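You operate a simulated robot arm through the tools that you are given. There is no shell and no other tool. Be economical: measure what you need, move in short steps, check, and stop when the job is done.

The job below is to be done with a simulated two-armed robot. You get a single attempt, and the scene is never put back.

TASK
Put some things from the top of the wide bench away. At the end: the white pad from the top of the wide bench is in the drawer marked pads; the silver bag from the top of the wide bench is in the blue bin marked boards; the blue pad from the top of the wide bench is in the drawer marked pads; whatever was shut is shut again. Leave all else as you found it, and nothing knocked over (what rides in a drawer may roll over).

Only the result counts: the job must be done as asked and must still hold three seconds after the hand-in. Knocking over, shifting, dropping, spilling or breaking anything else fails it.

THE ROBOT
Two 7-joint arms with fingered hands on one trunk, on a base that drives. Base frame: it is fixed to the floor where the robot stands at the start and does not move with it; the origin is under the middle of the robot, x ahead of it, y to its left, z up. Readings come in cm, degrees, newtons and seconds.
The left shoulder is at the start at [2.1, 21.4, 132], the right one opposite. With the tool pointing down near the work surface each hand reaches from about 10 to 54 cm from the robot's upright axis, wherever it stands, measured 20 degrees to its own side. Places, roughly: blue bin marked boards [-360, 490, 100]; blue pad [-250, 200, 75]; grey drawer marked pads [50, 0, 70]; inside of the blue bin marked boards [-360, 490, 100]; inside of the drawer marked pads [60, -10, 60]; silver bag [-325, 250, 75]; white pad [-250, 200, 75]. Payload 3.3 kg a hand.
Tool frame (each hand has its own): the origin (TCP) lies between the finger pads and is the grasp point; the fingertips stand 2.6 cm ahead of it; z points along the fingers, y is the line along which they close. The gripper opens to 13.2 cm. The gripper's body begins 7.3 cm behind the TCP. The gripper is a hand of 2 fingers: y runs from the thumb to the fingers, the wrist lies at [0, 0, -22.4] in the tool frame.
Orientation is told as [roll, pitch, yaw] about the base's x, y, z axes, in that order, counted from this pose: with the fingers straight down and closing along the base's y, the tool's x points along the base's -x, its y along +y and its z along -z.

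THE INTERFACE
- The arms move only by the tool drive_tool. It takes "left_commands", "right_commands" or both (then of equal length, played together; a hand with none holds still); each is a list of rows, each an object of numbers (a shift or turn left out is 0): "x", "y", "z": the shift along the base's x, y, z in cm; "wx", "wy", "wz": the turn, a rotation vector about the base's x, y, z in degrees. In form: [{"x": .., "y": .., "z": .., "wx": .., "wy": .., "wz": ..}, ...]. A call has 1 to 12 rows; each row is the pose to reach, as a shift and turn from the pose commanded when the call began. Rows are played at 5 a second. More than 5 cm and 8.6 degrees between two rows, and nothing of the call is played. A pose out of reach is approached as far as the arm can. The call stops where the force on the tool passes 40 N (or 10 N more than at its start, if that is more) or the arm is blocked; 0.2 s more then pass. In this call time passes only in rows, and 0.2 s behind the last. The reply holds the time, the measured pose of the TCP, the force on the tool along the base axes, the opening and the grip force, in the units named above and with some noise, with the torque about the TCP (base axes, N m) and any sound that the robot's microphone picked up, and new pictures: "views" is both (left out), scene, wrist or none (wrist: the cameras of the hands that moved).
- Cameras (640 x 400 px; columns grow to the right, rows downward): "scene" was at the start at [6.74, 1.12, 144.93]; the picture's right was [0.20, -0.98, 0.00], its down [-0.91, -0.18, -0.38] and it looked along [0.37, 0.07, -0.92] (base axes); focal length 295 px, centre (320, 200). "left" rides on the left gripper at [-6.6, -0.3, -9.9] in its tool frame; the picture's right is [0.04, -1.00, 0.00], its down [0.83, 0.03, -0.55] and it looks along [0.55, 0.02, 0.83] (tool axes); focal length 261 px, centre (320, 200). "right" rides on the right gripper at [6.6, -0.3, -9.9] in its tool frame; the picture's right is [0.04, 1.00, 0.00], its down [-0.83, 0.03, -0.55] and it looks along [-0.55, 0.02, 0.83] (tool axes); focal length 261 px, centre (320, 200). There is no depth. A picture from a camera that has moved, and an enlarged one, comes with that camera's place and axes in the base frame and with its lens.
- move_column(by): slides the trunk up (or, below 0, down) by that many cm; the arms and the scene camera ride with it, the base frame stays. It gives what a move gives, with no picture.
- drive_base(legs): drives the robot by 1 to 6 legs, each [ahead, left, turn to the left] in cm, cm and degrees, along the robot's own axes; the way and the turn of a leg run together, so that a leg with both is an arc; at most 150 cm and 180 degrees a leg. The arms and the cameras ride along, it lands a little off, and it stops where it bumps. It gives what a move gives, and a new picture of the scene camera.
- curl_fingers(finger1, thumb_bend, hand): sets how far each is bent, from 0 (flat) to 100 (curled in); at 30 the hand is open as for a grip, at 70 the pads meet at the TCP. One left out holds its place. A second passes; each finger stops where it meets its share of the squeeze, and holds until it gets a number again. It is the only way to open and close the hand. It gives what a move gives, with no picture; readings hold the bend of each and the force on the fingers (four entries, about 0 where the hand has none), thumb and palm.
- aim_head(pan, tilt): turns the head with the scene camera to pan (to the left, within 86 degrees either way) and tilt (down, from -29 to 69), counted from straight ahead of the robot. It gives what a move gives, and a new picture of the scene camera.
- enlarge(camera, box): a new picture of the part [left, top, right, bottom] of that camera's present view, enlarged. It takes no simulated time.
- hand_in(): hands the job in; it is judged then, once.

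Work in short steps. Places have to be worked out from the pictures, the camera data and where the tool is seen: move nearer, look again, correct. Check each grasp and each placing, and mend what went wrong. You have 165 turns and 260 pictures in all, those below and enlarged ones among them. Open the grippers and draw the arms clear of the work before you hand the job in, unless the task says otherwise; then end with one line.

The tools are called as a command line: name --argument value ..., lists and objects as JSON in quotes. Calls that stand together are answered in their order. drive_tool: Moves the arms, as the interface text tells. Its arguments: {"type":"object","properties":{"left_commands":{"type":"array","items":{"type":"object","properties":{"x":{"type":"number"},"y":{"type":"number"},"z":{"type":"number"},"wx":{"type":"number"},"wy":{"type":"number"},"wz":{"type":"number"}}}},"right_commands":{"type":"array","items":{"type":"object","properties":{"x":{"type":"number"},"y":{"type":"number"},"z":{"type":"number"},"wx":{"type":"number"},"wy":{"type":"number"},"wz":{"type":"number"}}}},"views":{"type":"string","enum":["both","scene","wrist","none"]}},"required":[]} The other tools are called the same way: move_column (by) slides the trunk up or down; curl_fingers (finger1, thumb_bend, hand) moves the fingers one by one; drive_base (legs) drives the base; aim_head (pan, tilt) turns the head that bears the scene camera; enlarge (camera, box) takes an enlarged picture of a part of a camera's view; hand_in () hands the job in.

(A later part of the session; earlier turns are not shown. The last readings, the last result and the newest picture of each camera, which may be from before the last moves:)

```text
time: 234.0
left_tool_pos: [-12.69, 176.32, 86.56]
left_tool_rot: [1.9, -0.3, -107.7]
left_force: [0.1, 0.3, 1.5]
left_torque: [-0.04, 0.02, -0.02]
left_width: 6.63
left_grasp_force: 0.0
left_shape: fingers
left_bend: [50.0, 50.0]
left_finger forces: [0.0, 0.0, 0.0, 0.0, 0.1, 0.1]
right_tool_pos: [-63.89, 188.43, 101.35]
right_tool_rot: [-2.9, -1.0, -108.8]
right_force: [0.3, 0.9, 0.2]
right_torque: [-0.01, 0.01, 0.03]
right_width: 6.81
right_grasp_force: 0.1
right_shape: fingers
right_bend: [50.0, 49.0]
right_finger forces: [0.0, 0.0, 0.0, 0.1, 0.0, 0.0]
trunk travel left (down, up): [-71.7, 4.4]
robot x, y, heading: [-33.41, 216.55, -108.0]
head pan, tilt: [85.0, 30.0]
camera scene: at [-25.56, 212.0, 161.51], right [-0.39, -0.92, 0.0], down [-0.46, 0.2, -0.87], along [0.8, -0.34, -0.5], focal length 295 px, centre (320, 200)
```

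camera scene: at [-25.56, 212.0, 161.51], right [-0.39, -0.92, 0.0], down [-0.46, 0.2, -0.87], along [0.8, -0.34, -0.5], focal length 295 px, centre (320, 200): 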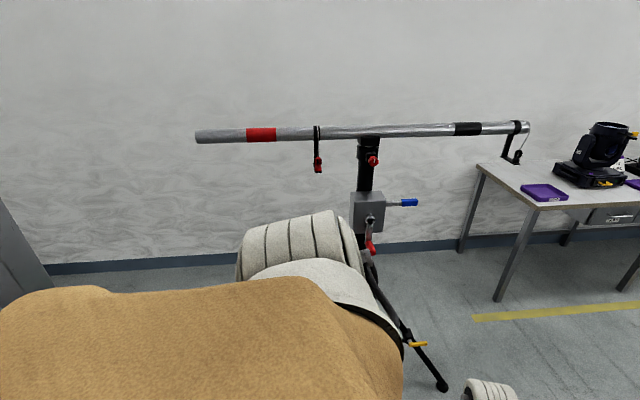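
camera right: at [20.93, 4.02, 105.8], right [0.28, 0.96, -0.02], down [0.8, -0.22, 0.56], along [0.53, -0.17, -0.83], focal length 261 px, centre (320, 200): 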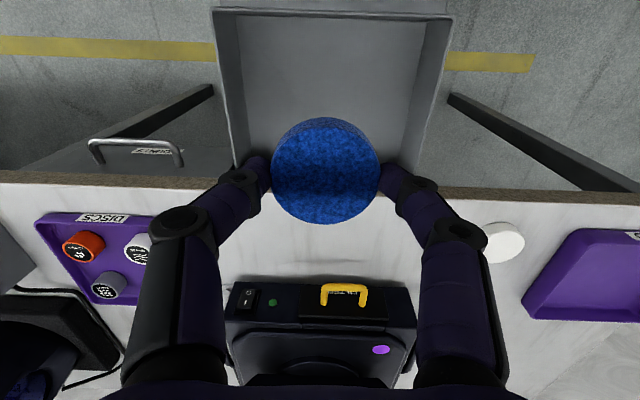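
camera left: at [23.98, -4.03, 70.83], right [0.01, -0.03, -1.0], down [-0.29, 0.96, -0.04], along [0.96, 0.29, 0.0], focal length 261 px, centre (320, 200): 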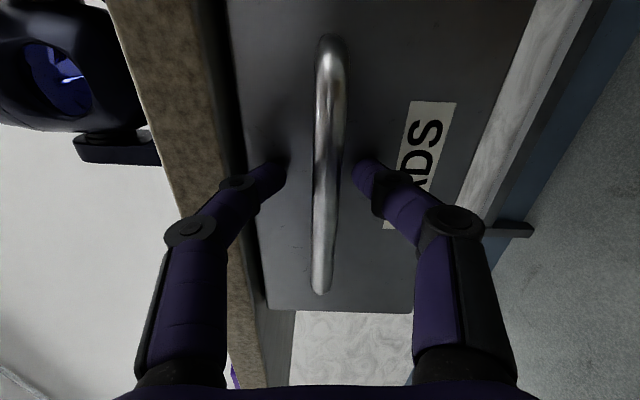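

The stand is upright, and triangulating its bar ends, grip and foot before/after agrees within a centimetre, so it hasn't moved. Now I travel right along the bench's back in two legs.

aim_head --pan -40 --tilt 30

drive_base --legs '[[0, -130, 0], [0, -100, 0]]'

```text
time: 236.1
left_tool_pos: [-12.79, 176.33, 86.45]
left_tool_rot: [2.0, -0.3, -107.7]
left_force: [0.1, 0.0, -1.1]
left_torque: [-0.02, 0.0, 0.02]
left_width: 6.63
left_grasp_force: 0.0
left_shape: fingers
left_bend: [50.0, 50.0]
left_finger forces: [0.0, 0.0, 0.0, 0.1, 0.0, 0.1]
right_tool_pos: [-63.92, 188.41, 101.32]
right_tool_rot: [-2.8, -0.9, -108.8]
right_force: [0.7, 0.2, -0.1]
right_torque: [0.0, 0.01, 0.0]
right_width: 6.79
right_grasp_force: 0.0
right_shape: fingers
right_bend: [50.0, 49.0]
right_finger forces: [0.1, 0.0, 0.0, 0.1, 0.1, 0.1]
trunk travel left (down, up): [-71.7, 4.4]
robot x, y, heading: [-33.53, 216.47, -108.3]
head pan, tilt: [-40.0, 30.0]
camera scene: at [-41.57, 210.81, 161.51], right [-0.53, 0.85, 0.0], down [0.42, 0.26, -0.87], along [-0.74, -0.46, -0.5], focal length 295 px, centre (320, 200)
```

scene: 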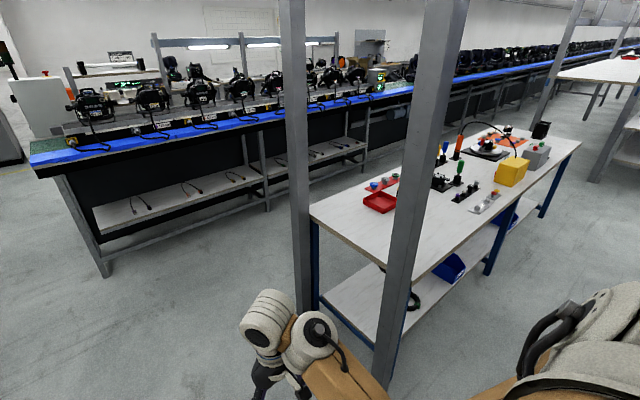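

```text
time: 247.4
left_tool_pos: [-230.58, 248.89, 86.55]
left_tool_rot: [1.9, -0.4, -108.5]
left_force: [-0.2, 0.2, -0.6]
left_torque: [0.01, -0.01, 0.0]
left_width: 6.63
left_grasp_force: 0.0
left_shape: fingers
left_bend: [50.0, 50.0]
left_finger forces: [0.1, 0.0, 0.0, 0.0, 0.0, 0.0]
right_tool_pos: [-281.3, 261.84, 101.18]
right_tool_rot: [-2.8, -0.9, -109.7]
right_force: [1.2, -0.9, 0.3]
right_torque: [0.02, -0.06, 0.01]
right_width: 6.81
right_grasp_force: 0.1
right_shape: fingers
right_bend: [50.0, 49.0]
right_finger forces: [0.0, 0.0, 0.0, 0.1, 0.1, 0.0]
trunk travel left (down, up): [-71.7, 4.4]
robot x, y, heading: [-250.46, 289.38, -109.0]
head pan, tilt: [-40.0, 30.0]
camera scene: at [-258.72, 283.83, 161.51], right [-0.51, 0.86, 0.0], down [0.43, 0.26, -0.87], along [-0.74, -0.44, -0.5], focal length 295 px, centre (320, 200)
```

scene: 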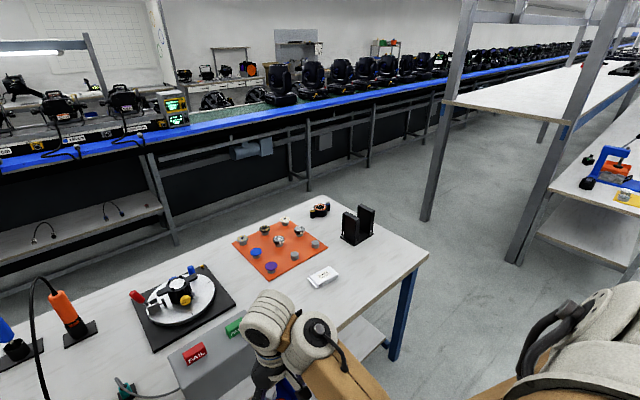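

Bag located ≈(-330.4,242.2). I move right 43, ahead 18, and look down with head and wrist.

drive_base --legs '[[0, -43, 0.6], [17, 0, 0]]'

aim_head --pan -10 --tilt 55

enlarge --camera "right" --box '[0, 0, 640, 400]'

```text
time: 251.1
left_tool_pos: [-277.64, 246.84, 86.35]
left_tool_rot: [1.9, -0.2, -108.3]
left_force: [0.0, 0.4, -0.5]
left_torque: [0.05, -0.02, 0.02]
left_width: 6.61
left_grasp_force: 0.0
left_shape: fingers
left_bend: [50.0, 50.0]
left_finger forces: [0.1, 0.0, 0.0, 0.1, 0.0, 0.0]
right_tool_pos: [-328.61, 259.52, 101.11]
right_tool_rot: [-3.0, -1.0, -109.2]
right_force: [0.1, -0.6, -0.9]
right_torque: [0.04, 0.01, -0.01]
right_width: 6.8
right_grasp_force: 0.1
right_shape: fingers
right_bend: [50.0, 49.0]
right_finger forces: [0.1, 0.0, 0.1, 0.1, 0.0, 0.0]
trunk travel left (down, up): [-71.7, 4.4]
robot x, y, heading: [-297.88, 287.1, -108.5]
head pan, tilt: [-40.0, 30.0]
camera scene: at [-306.14, 281.57, 161.5], right [-0.52, 0.85, 0.0], down [0.43, 0.26, -0.87], along [-0.74, -0.45, -0.5], focal length 295 px, centre (320, 200)
```

scene: 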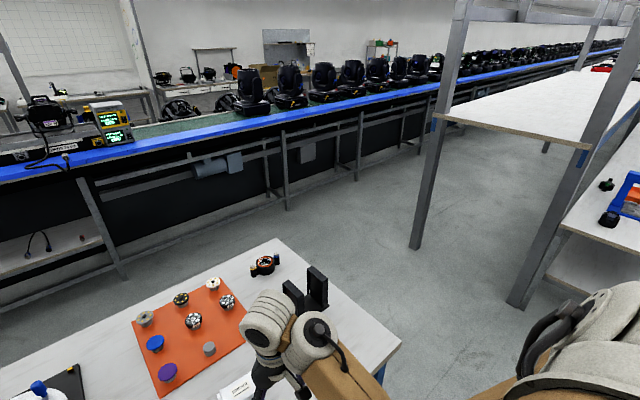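

```text
time: 252.1
left_tool_pos: [-277.65, 247.02, 86.55]
left_tool_rot: [2.0, -0.4, -108.2]
left_force: [0.2, 1.1, 0.3]
left_torque: [0.01, -0.03, -0.04]
left_width: 6.62
left_grasp_force: 0.0
left_shape: fingers
left_bend: [50.0, 50.0]
left_finger forces: [0.0, 0.1, 0.0, 0.0, 0.1, 0.0]
right_tool_pos: [-328.55, 259.59, 101.25]
right_tool_rot: [-2.9, -0.9, -109.3]
right_force: [0.4, 0.0, 0.8]
right_torque: [0.0, 0.02, 0.0]
right_width: 6.81
right_grasp_force: 0.0
right_shape: fingers
right_bend: [50.0, 49.0]
right_finger forces: [0.0, 0.0, 0.1, 0.1, 0.0, 0.1]
trunk travel left (down, up): [-71.7, 4.4]
robot x, y, heading: [-298.28, 287.55, -108.8]
head pan, tilt: [-10.0, 55.0]
camera scene: at [-301.83, 280.09, 157.91], right [-0.88, 0.48, 0.0], down [0.39, 0.72, -0.57], along [-0.28, -0.5, -0.82], focal length 295 px, centre (320, 200)
```

scene: 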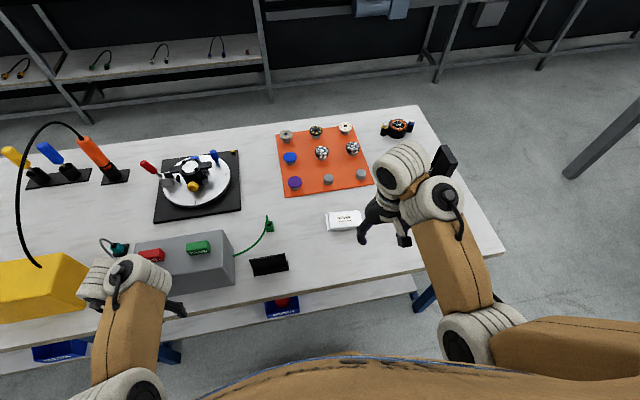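

```text
1.00 times, centred on (320, 200) of right
camera zoom: at [-326.03, 265.92, 111.08], right [0.95, -0.29, -0.05], down [-0.21, -0.8, 0.56], along [-0.21, -0.53, -0.82], focal length 261 px, centre (320, 200)
```

zoom: 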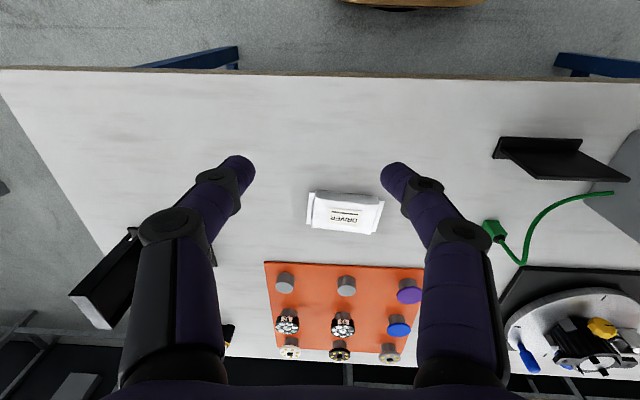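

Left hand is near the meter box; I retract it, and yaw the right hand so the fingers close across the bag's short side.

drive_tool --left_commands '[{"x": 1.4, "y": 4.2}, {"x": 2.8, "y": 8.4}, {"x": 4.2, "y": 12.6}, {"x": 4.2, "y": 12.6}, {"x": 4.2, "y": 12.6}, {"x": 4.2, "y": 12.6}]' --right_commands '[{"wz": -8}, {"wz": -16}, {"wz": -24}, {"wz": -32}, {"wz": -40}, {"wz": -48}]' --views "none"

drive_tool --right_commands '[{"wz": -8}, {"wz": -16}, {"wz": -24}, {"wz": -32}, {"wz": -40}, {"wz": -48}]' --views "wrist"

```text
time: 253.7
left_tool_pos: [-267.07, 256.75, 87.64]
left_tool_rot: [9.3, -1.0, -109.3]
left_force: [-0.1, -0.3, 0.3]
left_torque: [0.08, -0.04, 0.0]
left_width: 6.64
left_grasp_force: 0.1
left_shape: fingers
left_bend: [50.0, 50.0]
left_finger forces: [0.0, 0.1, 0.1, 0.0, 0.0, 0.0]
right_tool_pos: [-328.54, 259.55, 101.31]
right_tool_rot: [-2.9, -1.0, -157.5]
right_force: [-0.1, 0.0, -0.1]
right_torque: [0.04, 0.0, 0.02]
right_width: 6.81
right_grasp_force: 0.0
right_shape: fingers
right_bend: [50.0, 49.0]
right_finger forces: [0.0, 0.0, 0.1, 0.0, 0.1, 0.1]
trunk travel left (down, up): [-71.7, 4.4]
robot x, y, heading: [-297.85, 287.44, -108.8]
head pan, tilt: [-10.0, 55.0]
stopped in row 6 (left hand): the arm was blocked; the commanded pose is now the measured one
```

```text
time: 255.1
left_tool_pos: [-267.03, 256.76, 87.72]
left_tool_rot: [9.4, -1.0, -109.4]
left_force: [-0.2, -0.4, -0.6]
left_torque: [0.01, -0.02, 0.0]
left_width: 6.64
left_grasp_force: 0.1
left_shape: fingers
left_bend: [50.0, 50.0]
left_finger forces: [0.0, 0.0, 0.0, 0.0, 0.0, 0.0]
right_tool_pos: [-328.55, 259.66, 101.21]
right_tool_rot: [-3.0, -0.9, 154.4]
right_force: [0.7, 0.3, -0.4]
right_torque: [-0.01, -0.01, -0.01]
right_width: 6.79
right_grasp_force: 0.1
right_shape: fingers
right_bend: [50.0, 49.0]
right_finger forces: [0.0, 0.0, 0.0, 0.1, 0.1, 0.1]
trunk travel left (down, up): [-71.7, 4.4]
robot x, y, heading: [-298.19, 287.48, -108.5]
head pan, tilt: [-10.0, 55.0]
camera right: at [-322.56, 256.59, 111.07], right [-0.4, -0.92, -0.05], down [-0.77, 0.3, 0.56], along [-0.5, 0.26, -0.82], focal length 261 px, centre (320, 200)
```

right: 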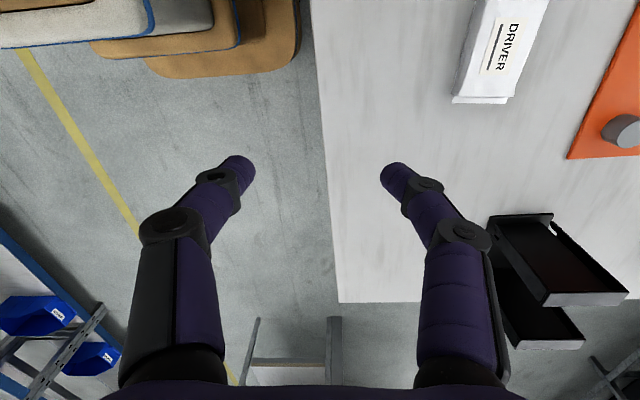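

Yaw achieved. I open the fingers, go ahead 7 cm, and extend over the bag.

curl_fingers --hand "right" --finger1 38 --thumb_bend 38

drive_base --legs '[[7, 0, 0]]'

drive_tool --right_commands '[{"x": -0.3, "y": -4}, {"x": -0.3, "y": -8}, {"x": 0, "y": -9.8}]' --views "both"

```text
time: 256.1
left_tool_pos: [-267.14, 256.81, 87.66]
left_tool_rot: [9.3, -1.0, -109.4]
left_force: [0.9, -0.7, 0.1]
left_torque: [-0.02, 0.01, 0.04]
left_width: 6.62
left_grasp_force: 0.0
left_shape: fingers
left_bend: [50.0, 50.0]
left_finger forces: [0.0, 0.1, 0.0, 0.0, 0.0, 0.0]
right_tool_pos: [-328.55, 259.57, 101.2]
right_tool_rot: [-2.9, -0.9, 154.4]
right_force: [0.3, -0.2, -0.4]
right_torque: [0.01, -0.03, 0.0]
right_width: 10.68
right_grasp_force: 0.0
right_shape: fingers
right_bend: [38.0, 38.0]
right_finger forces: [0.0, 0.0, 0.0, 0.0, 0.1, 0.0]
trunk travel left (down, up): [-71.7, 4.4]
robot x, y, heading: [-297.77, 287.19, -108.6]
head pan, tilt: [-10.0, 55.0]
```

```text
time: 257.1
left_tool_pos: [-269.5, 249.9, 87.66]
left_tool_rot: [9.4, -1.0, -109.3]
left_force: [-0.2, 0.1, -0.3]
left_torque: [0.07, -0.02, 0.03]
left_width: 6.62
left_grasp_force: 0.0
left_shape: fingers
left_bend: [50.0, 50.0]
left_finger forces: [0.0, 0.0, 0.1, 0.0, 0.0, 0.1]
right_tool_pos: [-330.95, 252.77, 101.15]
right_tool_rot: [-3.0, -1.0, 154.5]
right_force: [0.3, -0.1, -0.4]
right_torque: [0.02, 0.02, 0.03]
right_width: 10.64
right_grasp_force: 0.1
right_shape: fingers
right_bend: [38.0, 38.0]
right_finger forces: [0.0, 0.0, 0.0, 0.0, 0.0, 0.0]
trunk travel left (down, up): [-71.7, 4.4]
robot x, y, heading: [-300.27, 280.37, -108.7]
head pan, tilt: [-10.0, 55.0]
camera scene: at [-304.15, 273.21, 157.89], right [-0.88, 0.48, 0.0], down [0.39, 0.72, -0.57], along [-0.28, -0.5, -0.82], focal length 295 px, centre (320, 200)
```

scene: 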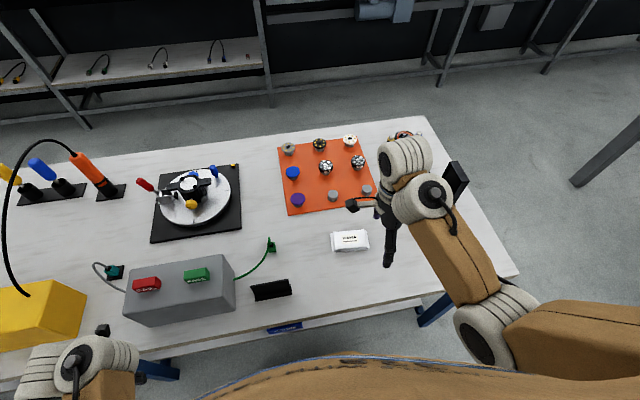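

```text
time: 257.9
left_tool_pos: [-269.35, 250.15, 87.6]
left_tool_rot: [9.5, -1.0, -109.4]
left_force: [0.3, -0.2, 0.1]
left_torque: [-0.02, 0.0, 0.0]
left_width: 6.62
left_grasp_force: 0.1
left_shape: fingers
left_bend: [50.0, 50.0]
left_finger forces: [0.0, 0.1, 0.1, 0.0, 0.0, 0.0]
right_tool_pos: [-330.93, 243.18, 101.23]
right_tool_rot: [-2.9, -0.9, 154.5]
right_force: [0.3, 0.5, 0.0]
right_torque: [-0.02, 0.0, 0.0]
right_width: 10.66
right_grasp_force: 0.1
right_shape: fingers
right_bend: [38.0, 38.0]
right_finger forces: [0.1, 0.0, 0.1, 0.0, 0.0, 0.1]
trunk travel left (down, up): [-71.7, 4.4]
robot x, y, heading: [-300.34, 280.75, -108.7]
head pan, tilt: [-10.0, 55.0]
camera scene: at [-304.04, 273.47, 157.91], right [-0.88, 0.48, 0.0], down [0.39, 0.72, -0.57], along [-0.28, -0.5, -0.82], focal length 295 px, centre (320, 200)
camera right: at [-324.84, 240.1, 111.05], right [-0.39, -0.92, -0.05], down [-0.77, 0.3, 0.56], along [-0.5, 0.26, -0.82], focal length 261 px, centre (320, 200)
```

scene: 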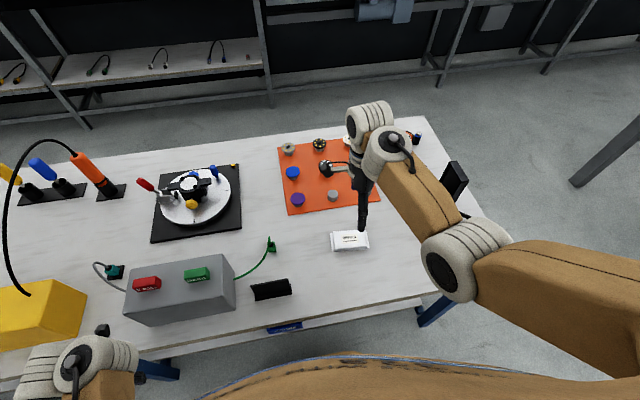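
right: 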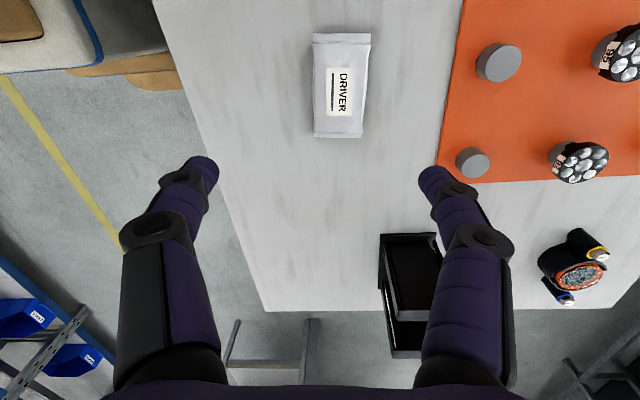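

Bag ≈(-330.4,241.7), ~6 cm wide, aligned. I shift 1.5 cm and lower the right arm 9 cm.

drive_tool --right_commands '[{"x": 0.5, "y": -1.4, "z": -2}, {"x": 0.5, "y": -1.4, "z": -5.5}, {"x": 0.5, "y": -1.4, "z": -9}]' --views "wrist"

```text
time: 258.7
left_tool_pos: [-269.41, 250.07, 87.69]
left_tool_rot: [9.4, -0.9, -109.4]
left_force: [-0.1, -0.4, -0.4]
left_torque: [0.0, 0.0, 0.0]
left_width: 6.63
left_grasp_force: 0.1
left_shape: fingers
left_bend: [50.0, 50.0]
left_finger forces: [0.0, 0.0, 0.1, 0.0, 0.0, 0.0]
right_tool_pos: [-330.21, 241.8, 92.13]
right_tool_rot: [-2.9, -1.0, 154.5]
right_force: [0.8, 0.3, -0.9]
right_torque: [-0.03, -0.01, 0.03]
right_width: 10.7
right_grasp_force: 0.2
right_shape: fingers
right_bend: [38.0, 38.0]
right_finger forces: [0.0, 0.1, 0.0, 0.0, 0.0, 0.1]
trunk travel left (down, up): [-71.7, 4.4]
robot x, y, heading: [-299.81, 280.91, -108.7]
head pan, tilt: [-10.0, 55.0]
camera right: at [-324.2, 238.85, 101.99], right [-0.39, -0.92, -0.05], down [-0.77, 0.3, 0.56], along [-0.5, 0.26, -0.82], focal length 261 px, centre (320, 200)
```

right: 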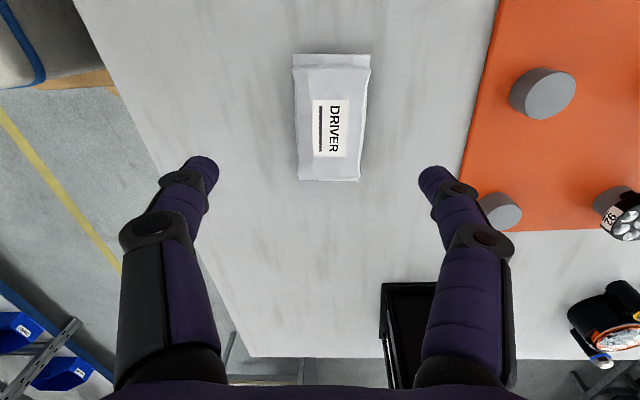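

Centred. Lower with the trunk 9.6 cm and close.

move_column --by -9.6

curl_fingers --hand "right" --finger1 50 --thumb_bend 50

enlarge --camera "right" --box '[100, 20, 540, 295]'

```text
time: 260.0
left_tool_pos: [-266.77, 249.95, 78.46]
left_tool_rot: [12.1, -0.2, -109.9]
left_force: [-0.2, -0.1, 0.3]
left_torque: [-0.06, -0.01, 0.0]
left_width: 6.63
left_grasp_force: 0.1
left_shape: fingers
left_bend: [50.0, 50.0]
left_finger forces: [0.0, 0.1, 0.0, 0.0, 0.1, 0.0]
right_tool_pos: [-330.29, 241.77, 82.64]
right_tool_rot: [-2.9, -0.9, 154.5]
right_force: [0.2, 0.1, 0.6]
right_torque: [0.01, 0.01, -0.01]
right_width: 10.69
right_grasp_force: 0.1
right_shape: fingers
right_bend: [38.0, 38.0]
right_finger forces: [0.1, 0.0, 0.0, 0.0, 0.0, 0.0]
trunk travel left (down, up): [-62.1, 14.0]
robot x, y, heading: [-300.22, 280.7, -108.4]
head pan, tilt: [-10.0, 55.0]
```

```text
time: 261.0
left_tool_pos: [-266.94, 249.72, 78.47]
left_tool_rot: [12.0, -0.5, -109.9]
left_force: [0.1, -0.1, -0.4]
left_torque: [0.0, 0.0, 0.0]
left_width: 6.65
left_grasp_force: 0.0
left_shape: fingers
left_bend: [50.0, 50.0]
left_finger forces: [0.0, 0.0, 0.0, 0.0, 0.0, 0.0]
right_tool_pos: [-330.4, 241.84, 82.7]
right_tool_rot: [-2.8, -0.9, 154.5]
right_force: [0.2, -0.7, -0.1]
right_torque: [0.06, 0.02, 0.0]
right_width: 6.73
right_grasp_force: 0.1
right_shape: fingers
right_bend: [50.0, 50.0]
right_finger forces: [0.0, 0.0, 0.0, 0.1, 0.0, 0.1]
trunk travel left (down, up): [-62.1, 14.0]
robot x, y, heading: [-299.94, 280.5, -108.8]
head pan, tilt: [-10.0, 55.0]
```

```text
1.45 times, centred on (320, 158) of right
camera zoom: at [-324.31, 238.72, 92.47], right [-0.39, -0.92, -0.05], down [-0.77, 0.3, 0.56], along [-0.5, 0.26, -0.82], focal length 379 px, centre (320, 262)
```

zoom: 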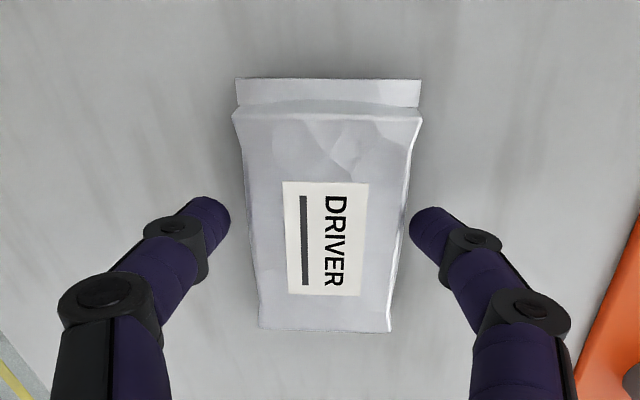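

Fingers straddle the bag neatly; close to grip.

curl_fingers --hand "right" --finger1 65 --thumb_bend 65

move_column --by 6

enlarge --camera "right" --box '[100, 20, 540, 295]'

```text
time: 262.0
left_tool_pos: [-266.93, 249.3, 78.48]
left_tool_rot: [12.1, -0.9, -109.8]
left_force: [-0.2, -0.7, 0.6]
left_torque: [0.02, 0.0, -0.02]
left_width: 6.64
left_grasp_force: 0.0
left_shape: fingers
left_bend: [50.0, 50.0]
left_finger forces: [0.0, 0.1, 0.0, 0.0, 0.1, 0.0]
right_tool_pos: [-330.28, 241.65, 82.74]
right_tool_rot: [-2.9, -0.9, 154.5]
right_force: [-2.3, -2.7, 13.7]
right_torque: [0.31, -0.07, 0.04]
right_width: 4.8
right_grasp_force: 13.7
right_shape: fingers
right_bend: [54.0, 62.0]
right_finger forces: [10.5, 0.0, 0.0, 0.0, 16.9, 0.1]
trunk travel left (down, up): [-62.1, 14.0]
robot x, y, heading: [-300.1, 280.7, -108.5]
head pan, tilt: [-10.0, 55.0]
```

```text
time: 263.0
left_tool_pos: [-264.56, 249.05, 85.01]
left_tool_rot: [14.6, -0.1, -110.0]
left_force: [0.0, 0.2, -0.3]
left_torque: [0.0, 0.0, 0.0]
left_width: 6.66
left_grasp_force: 0.0
left_shape: fingers
left_bend: [50.0, 50.0]
left_finger forces: [0.0, 0.0, 0.1, 0.0, 0.0, 0.0]
right_tool_pos: [-330.48, 241.79, 88.64]
right_tool_rot: [-2.9, -1.1, 154.4]
right_force: [-0.7, -1.1, -1.5]
right_torque: [0.01, 0.01, 0.01]
right_width: 4.78
right_grasp_force: 8.2
right_shape: fingers
right_bend: [55.0, 61.0]
right_finger forces: [8.1, 0.1, 0.0, 0.0, 8.5, 0.1]
trunk travel left (down, up): [-68.1, 8.0]
robot x, y, heading: [-300.36, 280.69, -108.9]
head pan, tilt: [-10.0, 55.0]
```

```text
1.45 times, centred on (320, 158) of right
camera zoom: at [-324.31, 238.72, 98.44], right [-0.39, -0.92, -0.05], down [-0.77, 0.3, 0.56], along [-0.5, 0.26, -0.82], focal length 379 px, centre (320, 262)
```

zoom: 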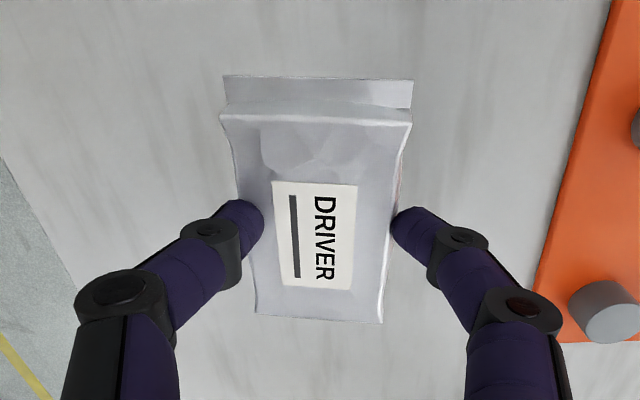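

Bag is held. Raise, back away from the bench 40 cm, and look toward the shelves.

move_column --by 8

drive_base --legs '[[-45, 0, 0]]'

aim_head --pan -86 --tilt 20

```text
time: 264.1
left_tool_pos: [-262.85, 248.57, 93.55]
left_tool_rot: [16.6, -0.1, -109.9]
left_force: [-0.2, 1.2, -0.5]
left_torque: [-0.02, 0.0, 0.04]
left_width: 6.65
left_grasp_force: 0.0
left_shape: fingers
left_bend: [50.0, 50.0]
left_finger forces: [0.1, 0.0, 0.0, 0.0, 0.1, 0.1]
right_tool_pos: [-330.37, 241.78, 96.7]
right_tool_rot: [-3.0, -1.0, 154.4]
right_force: [0.0, 0.7, -0.8]
right_torque: [0.03, 0.0, 0.0]
right_width: 4.8
right_grasp_force: 8.3
right_shape: fingers
right_bend: [55.0, 61.0]
right_finger forces: [8.1, 0.0, 0.1, 0.0, 8.6, 0.0]
trunk travel left (down, up): [-76.1, 0.0]
robot x, y, heading: [-300.07, 280.88, -108.5]
head pan, tilt: [-10.0, 55.0]
```

```text
time: 266.9
left_tool_pos: [-248.41, 291.19, 93.81]
left_tool_rot: [16.5, -1.0, -109.9]
left_force: [0.7, -0.8, 0.6]
left_torque: [-0.01, -0.04, 0.0]
left_width: 6.64
left_grasp_force: 0.1
left_shape: fingers
left_bend: [50.0, 50.0]
left_finger forces: [0.0, 0.0, 0.0, 0.0, 0.1, 0.1]
right_tool_pos: [-315.63, 284.87, 96.59]
right_tool_rot: [-2.8, -1.1, 154.6]
right_force: [-0.4, 0.1, -1.4]
right_torque: [-0.05, 0.02, -0.02]
right_width: 4.81
right_grasp_force: 8.2
right_shape: fingers
right_bend: [55.0, 61.0]
right_finger forces: [8.1, 0.0, 0.0, 0.0, 8.5, 0.0]
trunk travel left (down, up): [-76.1, 0.0]
robot x, y, heading: [-285.98, 324.21, -109.0]
head pan, tilt: [-10.0, 55.0]
camera scene: at [-289.38, 316.82, 162.32], right [-0.88, 0.48, 0.0], down [0.39, 0.72, -0.57], along [-0.28, -0.5, -0.82], focal length 295 px, centre (320, 200)
```

scene: 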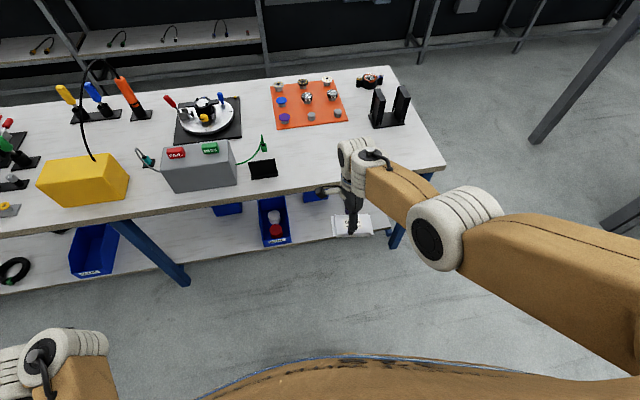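

```text
time: 268.4
left_tool_pos: [-248.2, 291.16, 93.76]
left_tool_rot: [16.7, -0.8, -109.8]
left_force: [0.2, -0.2, -0.6]
left_torque: [0.02, 0.01, 0.0]
left_width: 6.61
left_grasp_force: 0.1
left_shape: fingers
left_bend: [50.0, 50.0]
left_finger forces: [0.0, 0.0, 0.1, 0.0, 0.1, 0.0]
right_tool_pos: [-315.66, 284.88, 96.63]
right_tool_rot: [-2.9, -1.0, 154.6]
right_force: [-0.9, -0.1, -0.7]
right_torque: [-0.01, 0.0, -0.01]
right_width: 4.82
right_grasp_force: 8.0
right_shape: fingers
right_bend: [55.0, 61.0]
right_finger forces: [8.0, 0.1, 0.0, 0.0, 8.5, 0.0]
trunk travel left (down, up): [-76.1, 0.0]
robot x, y, heading: [-286.01, 324.23, -108.8]
head pan, tilt: [-85.9, 20.0]
camera scene: at [-294.96, 325.41, 167.53], right [0.25, 0.97, 0.0], down [0.33, -0.09, -0.94], along [-0.91, 0.24, -0.34], focal length 295 px, centre (320, 200)
```

scene: 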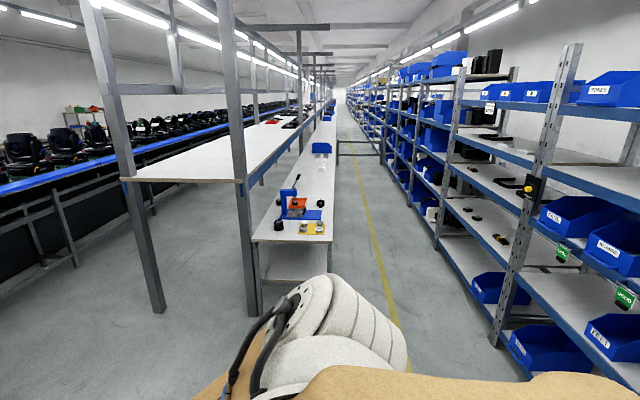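

I turn around to face the shelves and look for the "boards" bin.

drive_base --legs '[[0, 0, -90], [0, 0, -90], [0, 100, 0]]'

aim_head --pan 0 --tilt 25

```text
time: 281.1
left_tool_pos: [-422.42, 380.02, 93.84]
left_tool_rot: [16.7, -0.8, 74.3]
left_force: [0.5, -0.1, -0.3]
left_torque: [0.01, -0.02, 0.01]
left_width: 6.61
left_grasp_force: 0.1
left_shape: fingers
left_bend: [50.0, 50.0]
left_finger forces: [0.0, 0.0, 0.0, 0.0, 0.0, 0.0]
right_tool_pos: [-355.65, 391.0, 96.62]
right_tool_rot: [-2.8, -1.0, -21.3]
right_force: [-1.0, -0.5, -2.8]
right_torque: [-0.01, -0.01, -0.01]
right_width: 4.75
right_grasp_force: 7.8
right_shape: fingers
right_bend: [55.0, 61.0]
right_finger forces: [7.8, 0.0, 0.1, 0.1, 8.0, 0.0]
trunk travel left (down, up): [-76.1, 0.0]
robot x, y, heading: [-382.73, 349.56, 75.3]
head pan, tilt: [-85.9, 20.0]
camera scene: at [-373.58, 349.11, 167.53], right [-0.18, -0.98, 0.0], down [-0.34, 0.06, -0.94], along [0.92, -0.17, -0.34], focal length 295 px, centre (320, 200)
```

scene: 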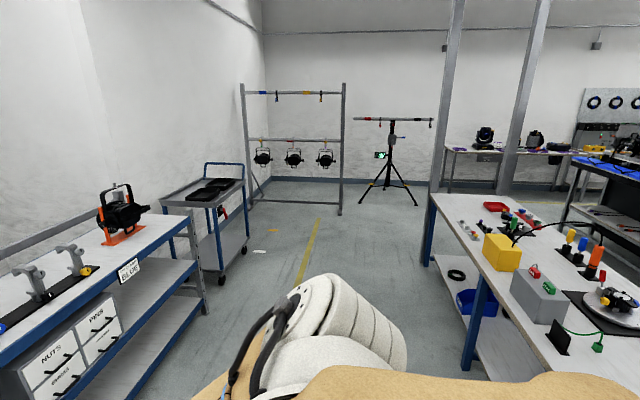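

```text
time: 282.7
left_tool_pos: [-422.43, 380.08, 93.87]
left_tool_rot: [16.7, -0.9, 74.4]
left_force: [0.4, -0.4, 0.9]
left_torque: [0.0, 0.0, 0.01]
left_width: 6.63
left_grasp_force: 0.1
left_shape: fingers
left_bend: [50.0, 50.0]
left_finger forces: [0.1, 0.0, 0.0, 0.1, 0.0, 0.0]
right_tool_pos: [-355.61, 391.01, 96.76]
right_tool_rot: [-2.8, -1.1, -21.2]
right_force: [-0.2, 0.1, -0.8]
right_torque: [0.01, 0.02, -0.03]
right_width: 4.73
right_grasp_force: 8.1
right_shape: fingers
right_bend: [55.0, 61.0]
right_finger forces: [7.9, 0.0, 0.1, 0.0, 8.0, 0.1]
trunk travel left (down, up): [-76.1, 0.0]
robot x, y, heading: [-382.72, 349.72, 75.4]
head pan, tilt: [0.0, 25.0]
camera scene: at [-380.37, 359.72, 166.72], right [0.97, -0.25, 0.0], down [-0.11, -0.41, -0.91], along [0.23, 0.88, -0.42], focal length 295 px, centre (320, 200)
```

scene: 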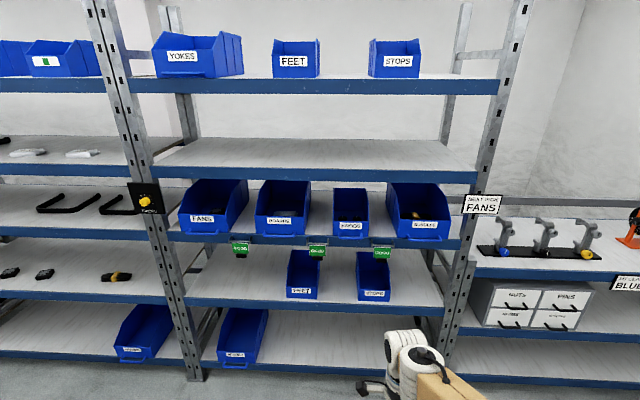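

enlarge --camera "scene" --box '[160, 165, 480, 315]'

```text
2.00 times, centred on (320, 240) of scene
camera zoom: at [-380.37, 359.72, 166.72], right [0.97, -0.25, 0.0], down [-0.11, -0.41, -0.91], along [0.23, 0.88, -0.42], focal length 590 px, centre (320, 120)
```

zoom: 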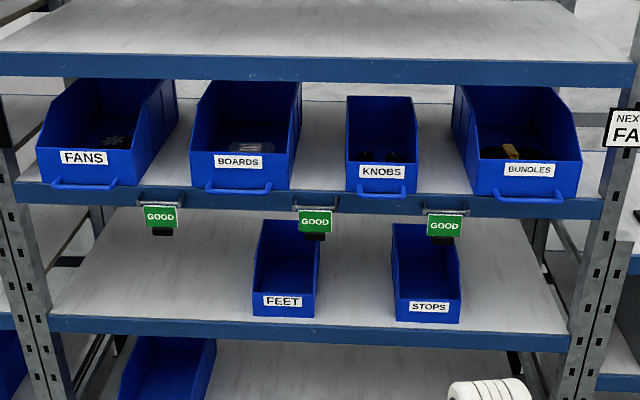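

BOARDS is second from the left on the middle shelf, opening about 14 cm tall between its lip and the beam above. I yaw the right hand back so the bag points forward, then line up.

drive_tool --right_commands '[{"x": -0.8, "y": -3, "z": 1, "wz": 8}, {"x": -1.6, "y": -6, "z": 2, "wz": 16}, {"x": -2, "y": -9, "z": 3, "wz": 24}, {"x": -2.5, "y": -12, "z": 3, "wz": 32}, {"x": -2.5, "y": -12, "z": 3, "wz": 40}, {"x": -2.5, "y": -12, "z": 3, "wz": 48}, {"x": -2.5, "y": -12, "z": 3, "wz": 56}, {"x": -2.5, "y": -12, "z": 3, "wz": 64}, {"x": -2.5, "y": -12, "z": 3, "wz": 72}, {"x": -2.5, "y": -12, "z": 3, "wz": 80}, {"x": -2.5, "y": -12, "z": 3, "wz": 88}, {"x": -2.5, "y": -12, "z": 3, "wz": 93}]' --views "none"

drive_base --legs '[[0, 0, -3.7], [0, 43, 0], [55, 0, 0]]'

```text
time: 285.3
left_tool_pos: [-422.37, 379.99, 93.85]
left_tool_rot: [16.7, -0.8, 74.3]
left_force: [-0.8, -0.6, 0.5]
left_torque: [0.02, 0.0, 0.02]
left_width: 6.61
left_grasp_force: 0.0
left_shape: fingers
left_bend: [50.0, 50.0]
left_finger forces: [0.0, 0.0, 0.0, 0.0, 0.0, 0.0]
right_tool_pos: [-358.0, 378.96, 99.62]
right_tool_rot: [-2.9, -0.8, 71.8]
right_force: [0.0, 0.5, -1.7]
right_torque: [-0.04, -0.02, -0.02]
right_width: 4.71
right_grasp_force: 8.0
right_shape: fingers
right_bend: [55.0, 61.0]
right_finger forces: [7.7, 0.1, 0.0, 0.0, 7.9, 0.1]
trunk travel left (down, up): [-76.1, 0.0]
robot x, y, heading: [-383.05, 349.79, 75.3]
head pan, tilt: [0.0, 25.0]
```

```text
time: 291.1
left_tool_pos: [-443.52, 447.43, 93.93]
left_tool_rot: [16.7, -0.8, 70.5]
left_force: [-0.2, 0.5, 0.0]
left_torque: [0.03, 0.01, 0.01]
left_width: 6.65
left_grasp_force: 0.1
left_shape: fingers
left_bend: [50.0, 50.0]
left_finger forces: [0.0, 0.1, 0.1, 0.0, 0.1, 0.1]
right_tool_pos: [-379.48, 442.13, 99.55]
right_tool_rot: [-2.8, -0.8, 67.8]
right_force: [0.6, 1.3, -0.3]
right_torque: [0.0, -0.01, 0.01]
right_width: 4.69
right_grasp_force: 7.6
right_shape: fingers
right_bend: [55.0, 61.0]
right_finger forces: [7.7, 0.0, 0.0, 0.1, 8.0, 0.1]
trunk travel left (down, up): [-76.1, 0.0]
robot x, y, heading: [-405.7, 414.72, 71.7]
head pan, tilt: [0.0, 25.0]
camera scene: at [-402.96, 424.5, 166.71], right [0.95, -0.31, 0.0], down [-0.13, -0.4, -0.91], along [0.28, 0.86, -0.42], focal length 295 px, centre (320, 200)
```

scene: 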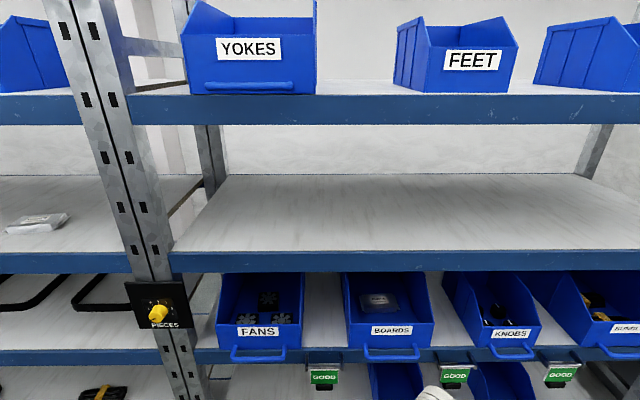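

Bin lip ≈ n 255, z≈107; beam above at n 262, z≈119.5. I raise the right hand to z≈114 and tilt it 32° forward here, in free space.

drive_tool --right_commands '[{"z": 4, "wx": 3, "wy": -1}, {"z": 8, "wx": 10, "wy": -3.3}, {"z": 11, "wx": 17.5, "wy": -5.8}, {"z": 14, "wx": 25, "wy": -8.3}, {"z": 15.5, "wx": 30.4, "wy": -10}]' --views "wrist"

aim_head --pan -22 --tilt 38

```text
time: 292.3
left_tool_pos: [-443.58, 447.35, 93.92]
left_tool_rot: [16.9, -1.0, 70.6]
left_force: [-0.8, -0.2, 0.5]
left_torque: [-0.03, 0.02, 0.01]
left_width: 6.63
left_grasp_force: 0.1
left_shape: fingers
left_bend: [50.0, 50.0]
left_finger forces: [0.1, 0.0, 0.0, 0.1, 0.0, 0.1]
right_tool_pos: [-379.59, 442.14, 115.24]
right_tool_rot: [-0.4, -33.0, 67.1]
right_force: [0.1, 0.8, -1.0]
right_torque: [-0.04, 0.03, 0.02]
right_width: 4.7
right_grasp_force: 8.1
right_shape: fingers
right_bend: [55.0, 61.0]
right_finger forces: [7.7, 0.0, 0.0, 0.1, 7.8, 0.0]
trunk travel left (down, up): [-76.1, 0.0]
robot x, y, heading: [-405.58, 414.54, 71.8]
head pan, tilt: [0.0, 25.0]
camera right: at [-383.45, 432.14, 119.97], right [-0.93, 0.36, -0.03], down [0.12, 0.38, 0.92], along [0.34, 0.85, -0.4], focal length 261 px, centre (320, 200)
```

right: 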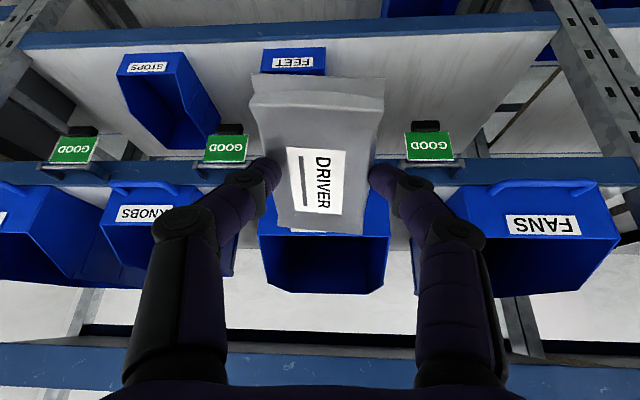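

```text
time: 293.1
left_tool_pos: [-443.55, 447.47, 93.86]
left_tool_rot: [16.7, -1.0, 70.5]
left_force: [-0.3, -0.1, -0.1]
left_torque: [0.04, 0.01, 0.0]
left_width: 6.62
left_grasp_force: 0.0
left_shape: fingers
left_bend: [50.0, 50.0]
left_finger forces: [0.0, 0.0, 0.0, 0.0, 0.1, 0.0]
right_tool_pos: [-379.54, 442.13, 115.04]
right_tool_rot: [-0.5, -32.8, 67.2]
right_force: [-0.6, 0.5, -1.2]
right_torque: [-0.04, 0.0, -0.03]
right_width: 4.7
right_grasp_force: 8.5
right_shape: fingers
right_bend: [55.0, 61.0]
right_finger forces: [7.7, 0.1, 0.0, 0.1, 7.8, 0.0]
trunk travel left (down, up): [-76.1, 0.0]
robot x, y, heading: [-406.31, 414.98, 71.6]
head pan, tilt: [-22.0, 38.0]
camera scene: at [-400.29, 422.26, 164.69], right [0.76, -0.65, 0.0], down [-0.4, -0.47, -0.79], along [0.51, 0.6, -0.62], focal length 295 px, centre (320, 200)
```

scene: 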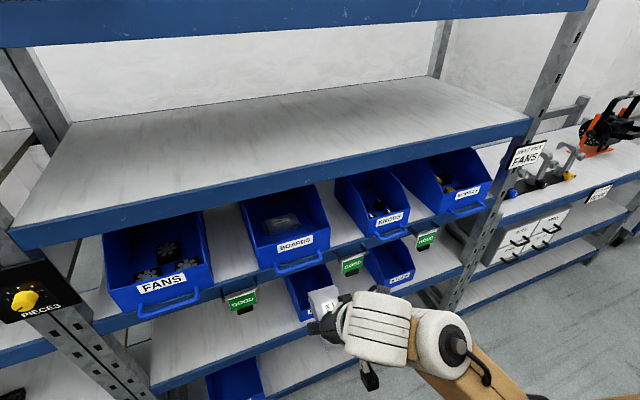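

Views agree: lip at n≈255, z≈108; beam directly above at z≈124. A steeper tilt (~50°) is needed to slip under it; I add that, level the yaw, and extend 8 cm.

drive_tool --right_commands '[{"x": 0.5, "y": 1.8, "wx": 6, "wy": -2, "wz": 2}, {"x": 1.1, "y": 3.6, "z": 0.3, "wx": 12, "wy": -4, "wz": 4}, {"x": 1.9, "y": 5.4, "z": 0.7, "wx": 18, "wy": -6, "wz": 4}, {"x": 2.9, "y": 8, "z": 1, "wx": 18, "wy": -6, "wz": 4}]' --views "wrist"

```text
time: 294.1
left_tool_pos: [-443.59, 447.38, 93.91]
left_tool_rot: [16.7, -0.9, 70.5]
left_force: [0.2, 0.4, -0.9]
left_torque: [-0.01, 0.0, -0.01]
left_width: 6.65
left_grasp_force: 0.1
left_shape: fingers
left_bend: [50.0, 50.0]
left_finger forces: [0.0, 0.0, 0.1, 0.1, 0.0, 0.0]
right_tool_pos: [-376.75, 450.14, 116.04]
right_tool_rot: [0.7, -51.9, 70.5]
right_force: [-0.6, 0.2, -1.4]
right_torque: [-0.02, -0.01, 0.0]
right_width: 4.67
right_grasp_force: 7.9
right_shape: fingers
right_bend: [55.0, 61.0]
right_finger forces: [7.7, 0.1, 0.0, 0.0, 7.8, 0.0]
trunk travel left (down, up): [-76.1, 0.0]
robot x, y, heading: [-406.23, 415.31, 71.8]
head pan, tilt: [-22.0, 38.0]
camera right: at [-380.18, 439.01, 117.06], right [-0.95, 0.3, -0.02], down [0.0, 0.08, 1.0], along [0.3, 0.95, -0.08], focal length 261 px, centre (320, 200)
```

right: 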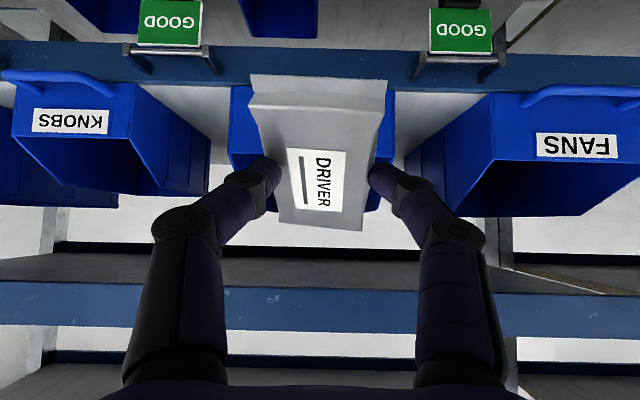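

Margins look fine (bag low end z≈112 over lip ≈109.5; beam ≈124.5). I drive ahead 18 cm and check.

drive_base --legs '[[18, -1, 0]]'

enlarge --camera "right" --box '[0, 0, 640, 400]'

```text
time: 295.6
left_tool_pos: [-436.96, 464.06, 93.91]
left_tool_rot: [16.6, -0.7, 70.4]
left_force: [-0.1, 0.1, -0.5]
left_torque: [0.03, -0.01, 0.02]
left_width: 6.64
left_grasp_force: 0.1
left_shape: fingers
left_bend: [50.0, 50.0]
left_finger forces: [0.1, 0.1, 0.0, 0.1, 0.0, 0.0]
right_tool_pos: [-370.06, 466.84, 116.12]
right_tool_rot: [0.8, -51.7, 70.4]
right_force: [0.1, 0.6, -1.7]
right_torque: [-0.04, 0.01, -0.01]
right_width: 4.67
right_grasp_force: 7.7
right_shape: fingers
right_bend: [55.0, 61.0]
right_finger forces: [7.7, 0.0, 0.0, 0.0, 7.8, 0.0]
trunk travel left (down, up): [-76.1, 0.0]
robot x, y, heading: [-399.63, 431.41, 72.0]
head pan, tilt: [-22.0, 38.0]
camera scene: at [-393.66, 439.0, 164.67], right [0.76, -0.65, 0.0], down [-0.4, -0.47, -0.79], along [0.51, 0.6, -0.62], focal length 295 px, centre (320, 200)
```

scene: 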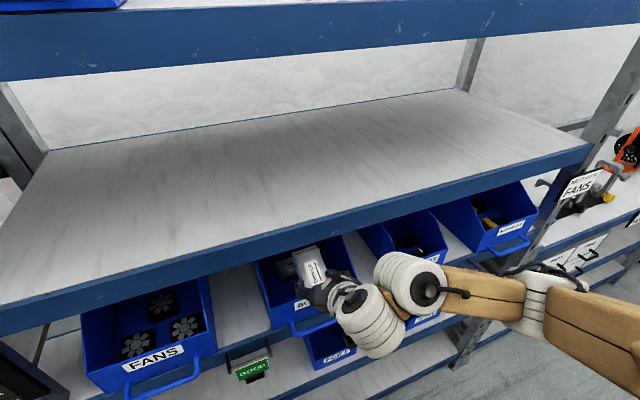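

```text
1.00 times, centred on (320, 200) of right
camera zoom: at [-373.62, 455.68, 117.04], right [-0.95, 0.3, -0.02], down [0.0, 0.09, 1.0], along [0.3, 0.95, -0.08], focal length 261 px, centre (320, 200)
```

zoom: 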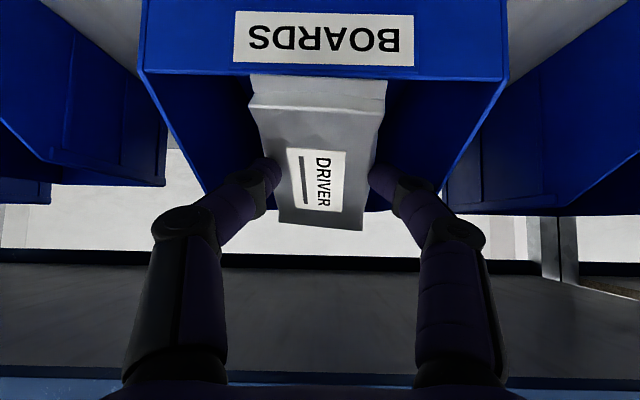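

Well centred over the BOARDS lip. I go 7.5 cm further in.

drive_base --legs '[[7.5, 0, 0]]'

enlarge --camera "right" --box '[0, 0, 640, 400]'

```text
time: 296.7
left_tool_pos: [-434.7, 471.36, 93.9]
left_tool_rot: [16.8, -0.7, 70.4]
left_force: [0.1, -0.6, -0.8]
left_torque: [-0.03, 0.01, 0.0]
left_width: 6.64
left_grasp_force: 0.1
left_shape: fingers
left_bend: [50.0, 50.0]
left_finger forces: [0.0, 0.0, 0.0, 0.0, 0.0, 0.0]
right_tool_pos: [-367.72, 474.06, 115.98]
right_tool_rot: [0.8, -51.6, 70.3]
right_force: [0.0, 0.3, -2.2]
right_torque: [-0.04, -0.02, -0.01]
right_width: 4.69
right_grasp_force: 8.0
right_shape: fingers
right_bend: [55.0, 61.0]
right_finger forces: [7.7, 0.0, 0.0, 0.0, 7.8, 0.0]
trunk travel left (down, up): [-76.1, 0.0]
robot x, y, heading: [-397.12, 438.67, 71.8]
head pan, tilt: [-22.0, 38.0]
camera scene: at [-391.24, 446.3, 164.67], right [0.76, -0.65, 0.0], down [-0.4, -0.47, -0.79], along [0.51, 0.6, -0.62], focal length 295 px, centre (320, 200)
```

scene: 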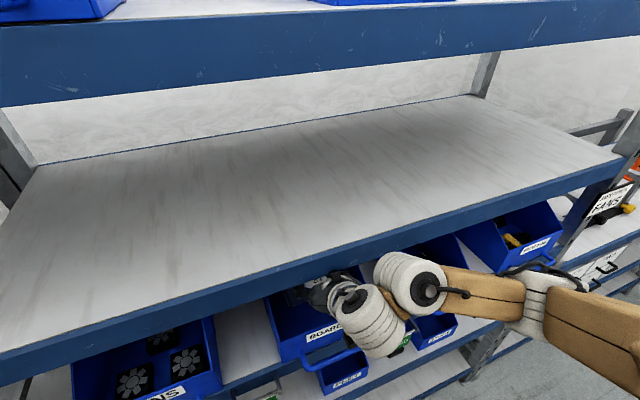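

```text
1.00 times, centred on (320, 200) of right
camera zoom: at [-371.2, 462.93, 117.02], right [-0.95, 0.3, -0.02], down [0.0, 0.09, 1.0], along [0.3, 0.95, -0.08], focal length 261 px, centre (320, 200)
```

zoom: 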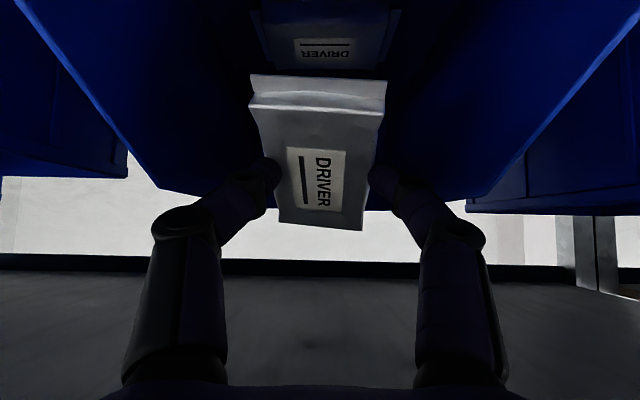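

Past the lip, another bag lies inside. I lower 5.5 cm so the drop is small, then release.

move_column --by -5.5

enlarge --camera "right" --box '[0, 0, 640, 400]'

```text
time: 297.6
left_tool_pos: [-436.55, 471.06, 88.77]
left_tool_rot: [18.6, -0.1, 70.5]
left_force: [-0.8, -0.2, -0.5]
left_torque: [0.0, -0.02, -0.02]
left_width: 6.65
left_grasp_force: 0.1
left_shape: fingers
left_bend: [50.0, 50.0]
left_finger forces: [0.0, 0.1, 0.0, 0.1, 0.1, 0.0]
right_tool_pos: [-367.97, 473.87, 110.49]
right_tool_rot: [0.8, -51.7, 70.2]
right_force: [0.0, -0.7, -1.3]
right_torque: [0.01, -0.01, 0.0]
right_width: 4.67
right_grasp_force: 7.9
right_shape: fingers
right_bend: [55.0, 61.0]
right_finger forces: [7.7, 0.1, 0.0, 0.0, 7.8, 0.0]
trunk travel left (down, up): [-70.6, 5.5]
robot x, y, heading: [-397.16, 438.58, 71.5]
head pan, tilt: [-22.0, 38.0]
```

```text
1.00 times, centred on (320, 200) of right
camera zoom: at [-371.26, 462.78, 111.58], right [-0.95, 0.3, -0.02], down [0.0, 0.08, 1.0], along [0.3, 0.95, -0.08], focal length 261 px, centre (320, 200)
```

zoom: 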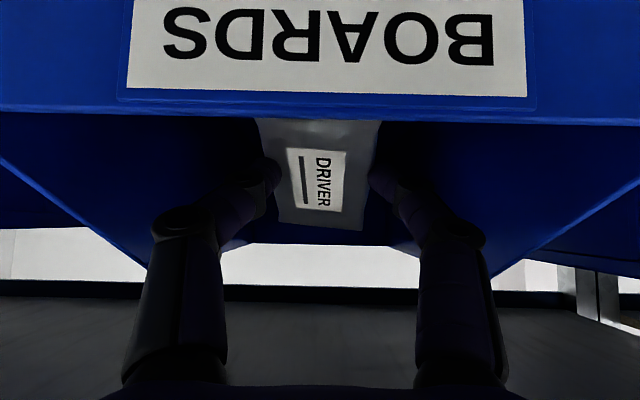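

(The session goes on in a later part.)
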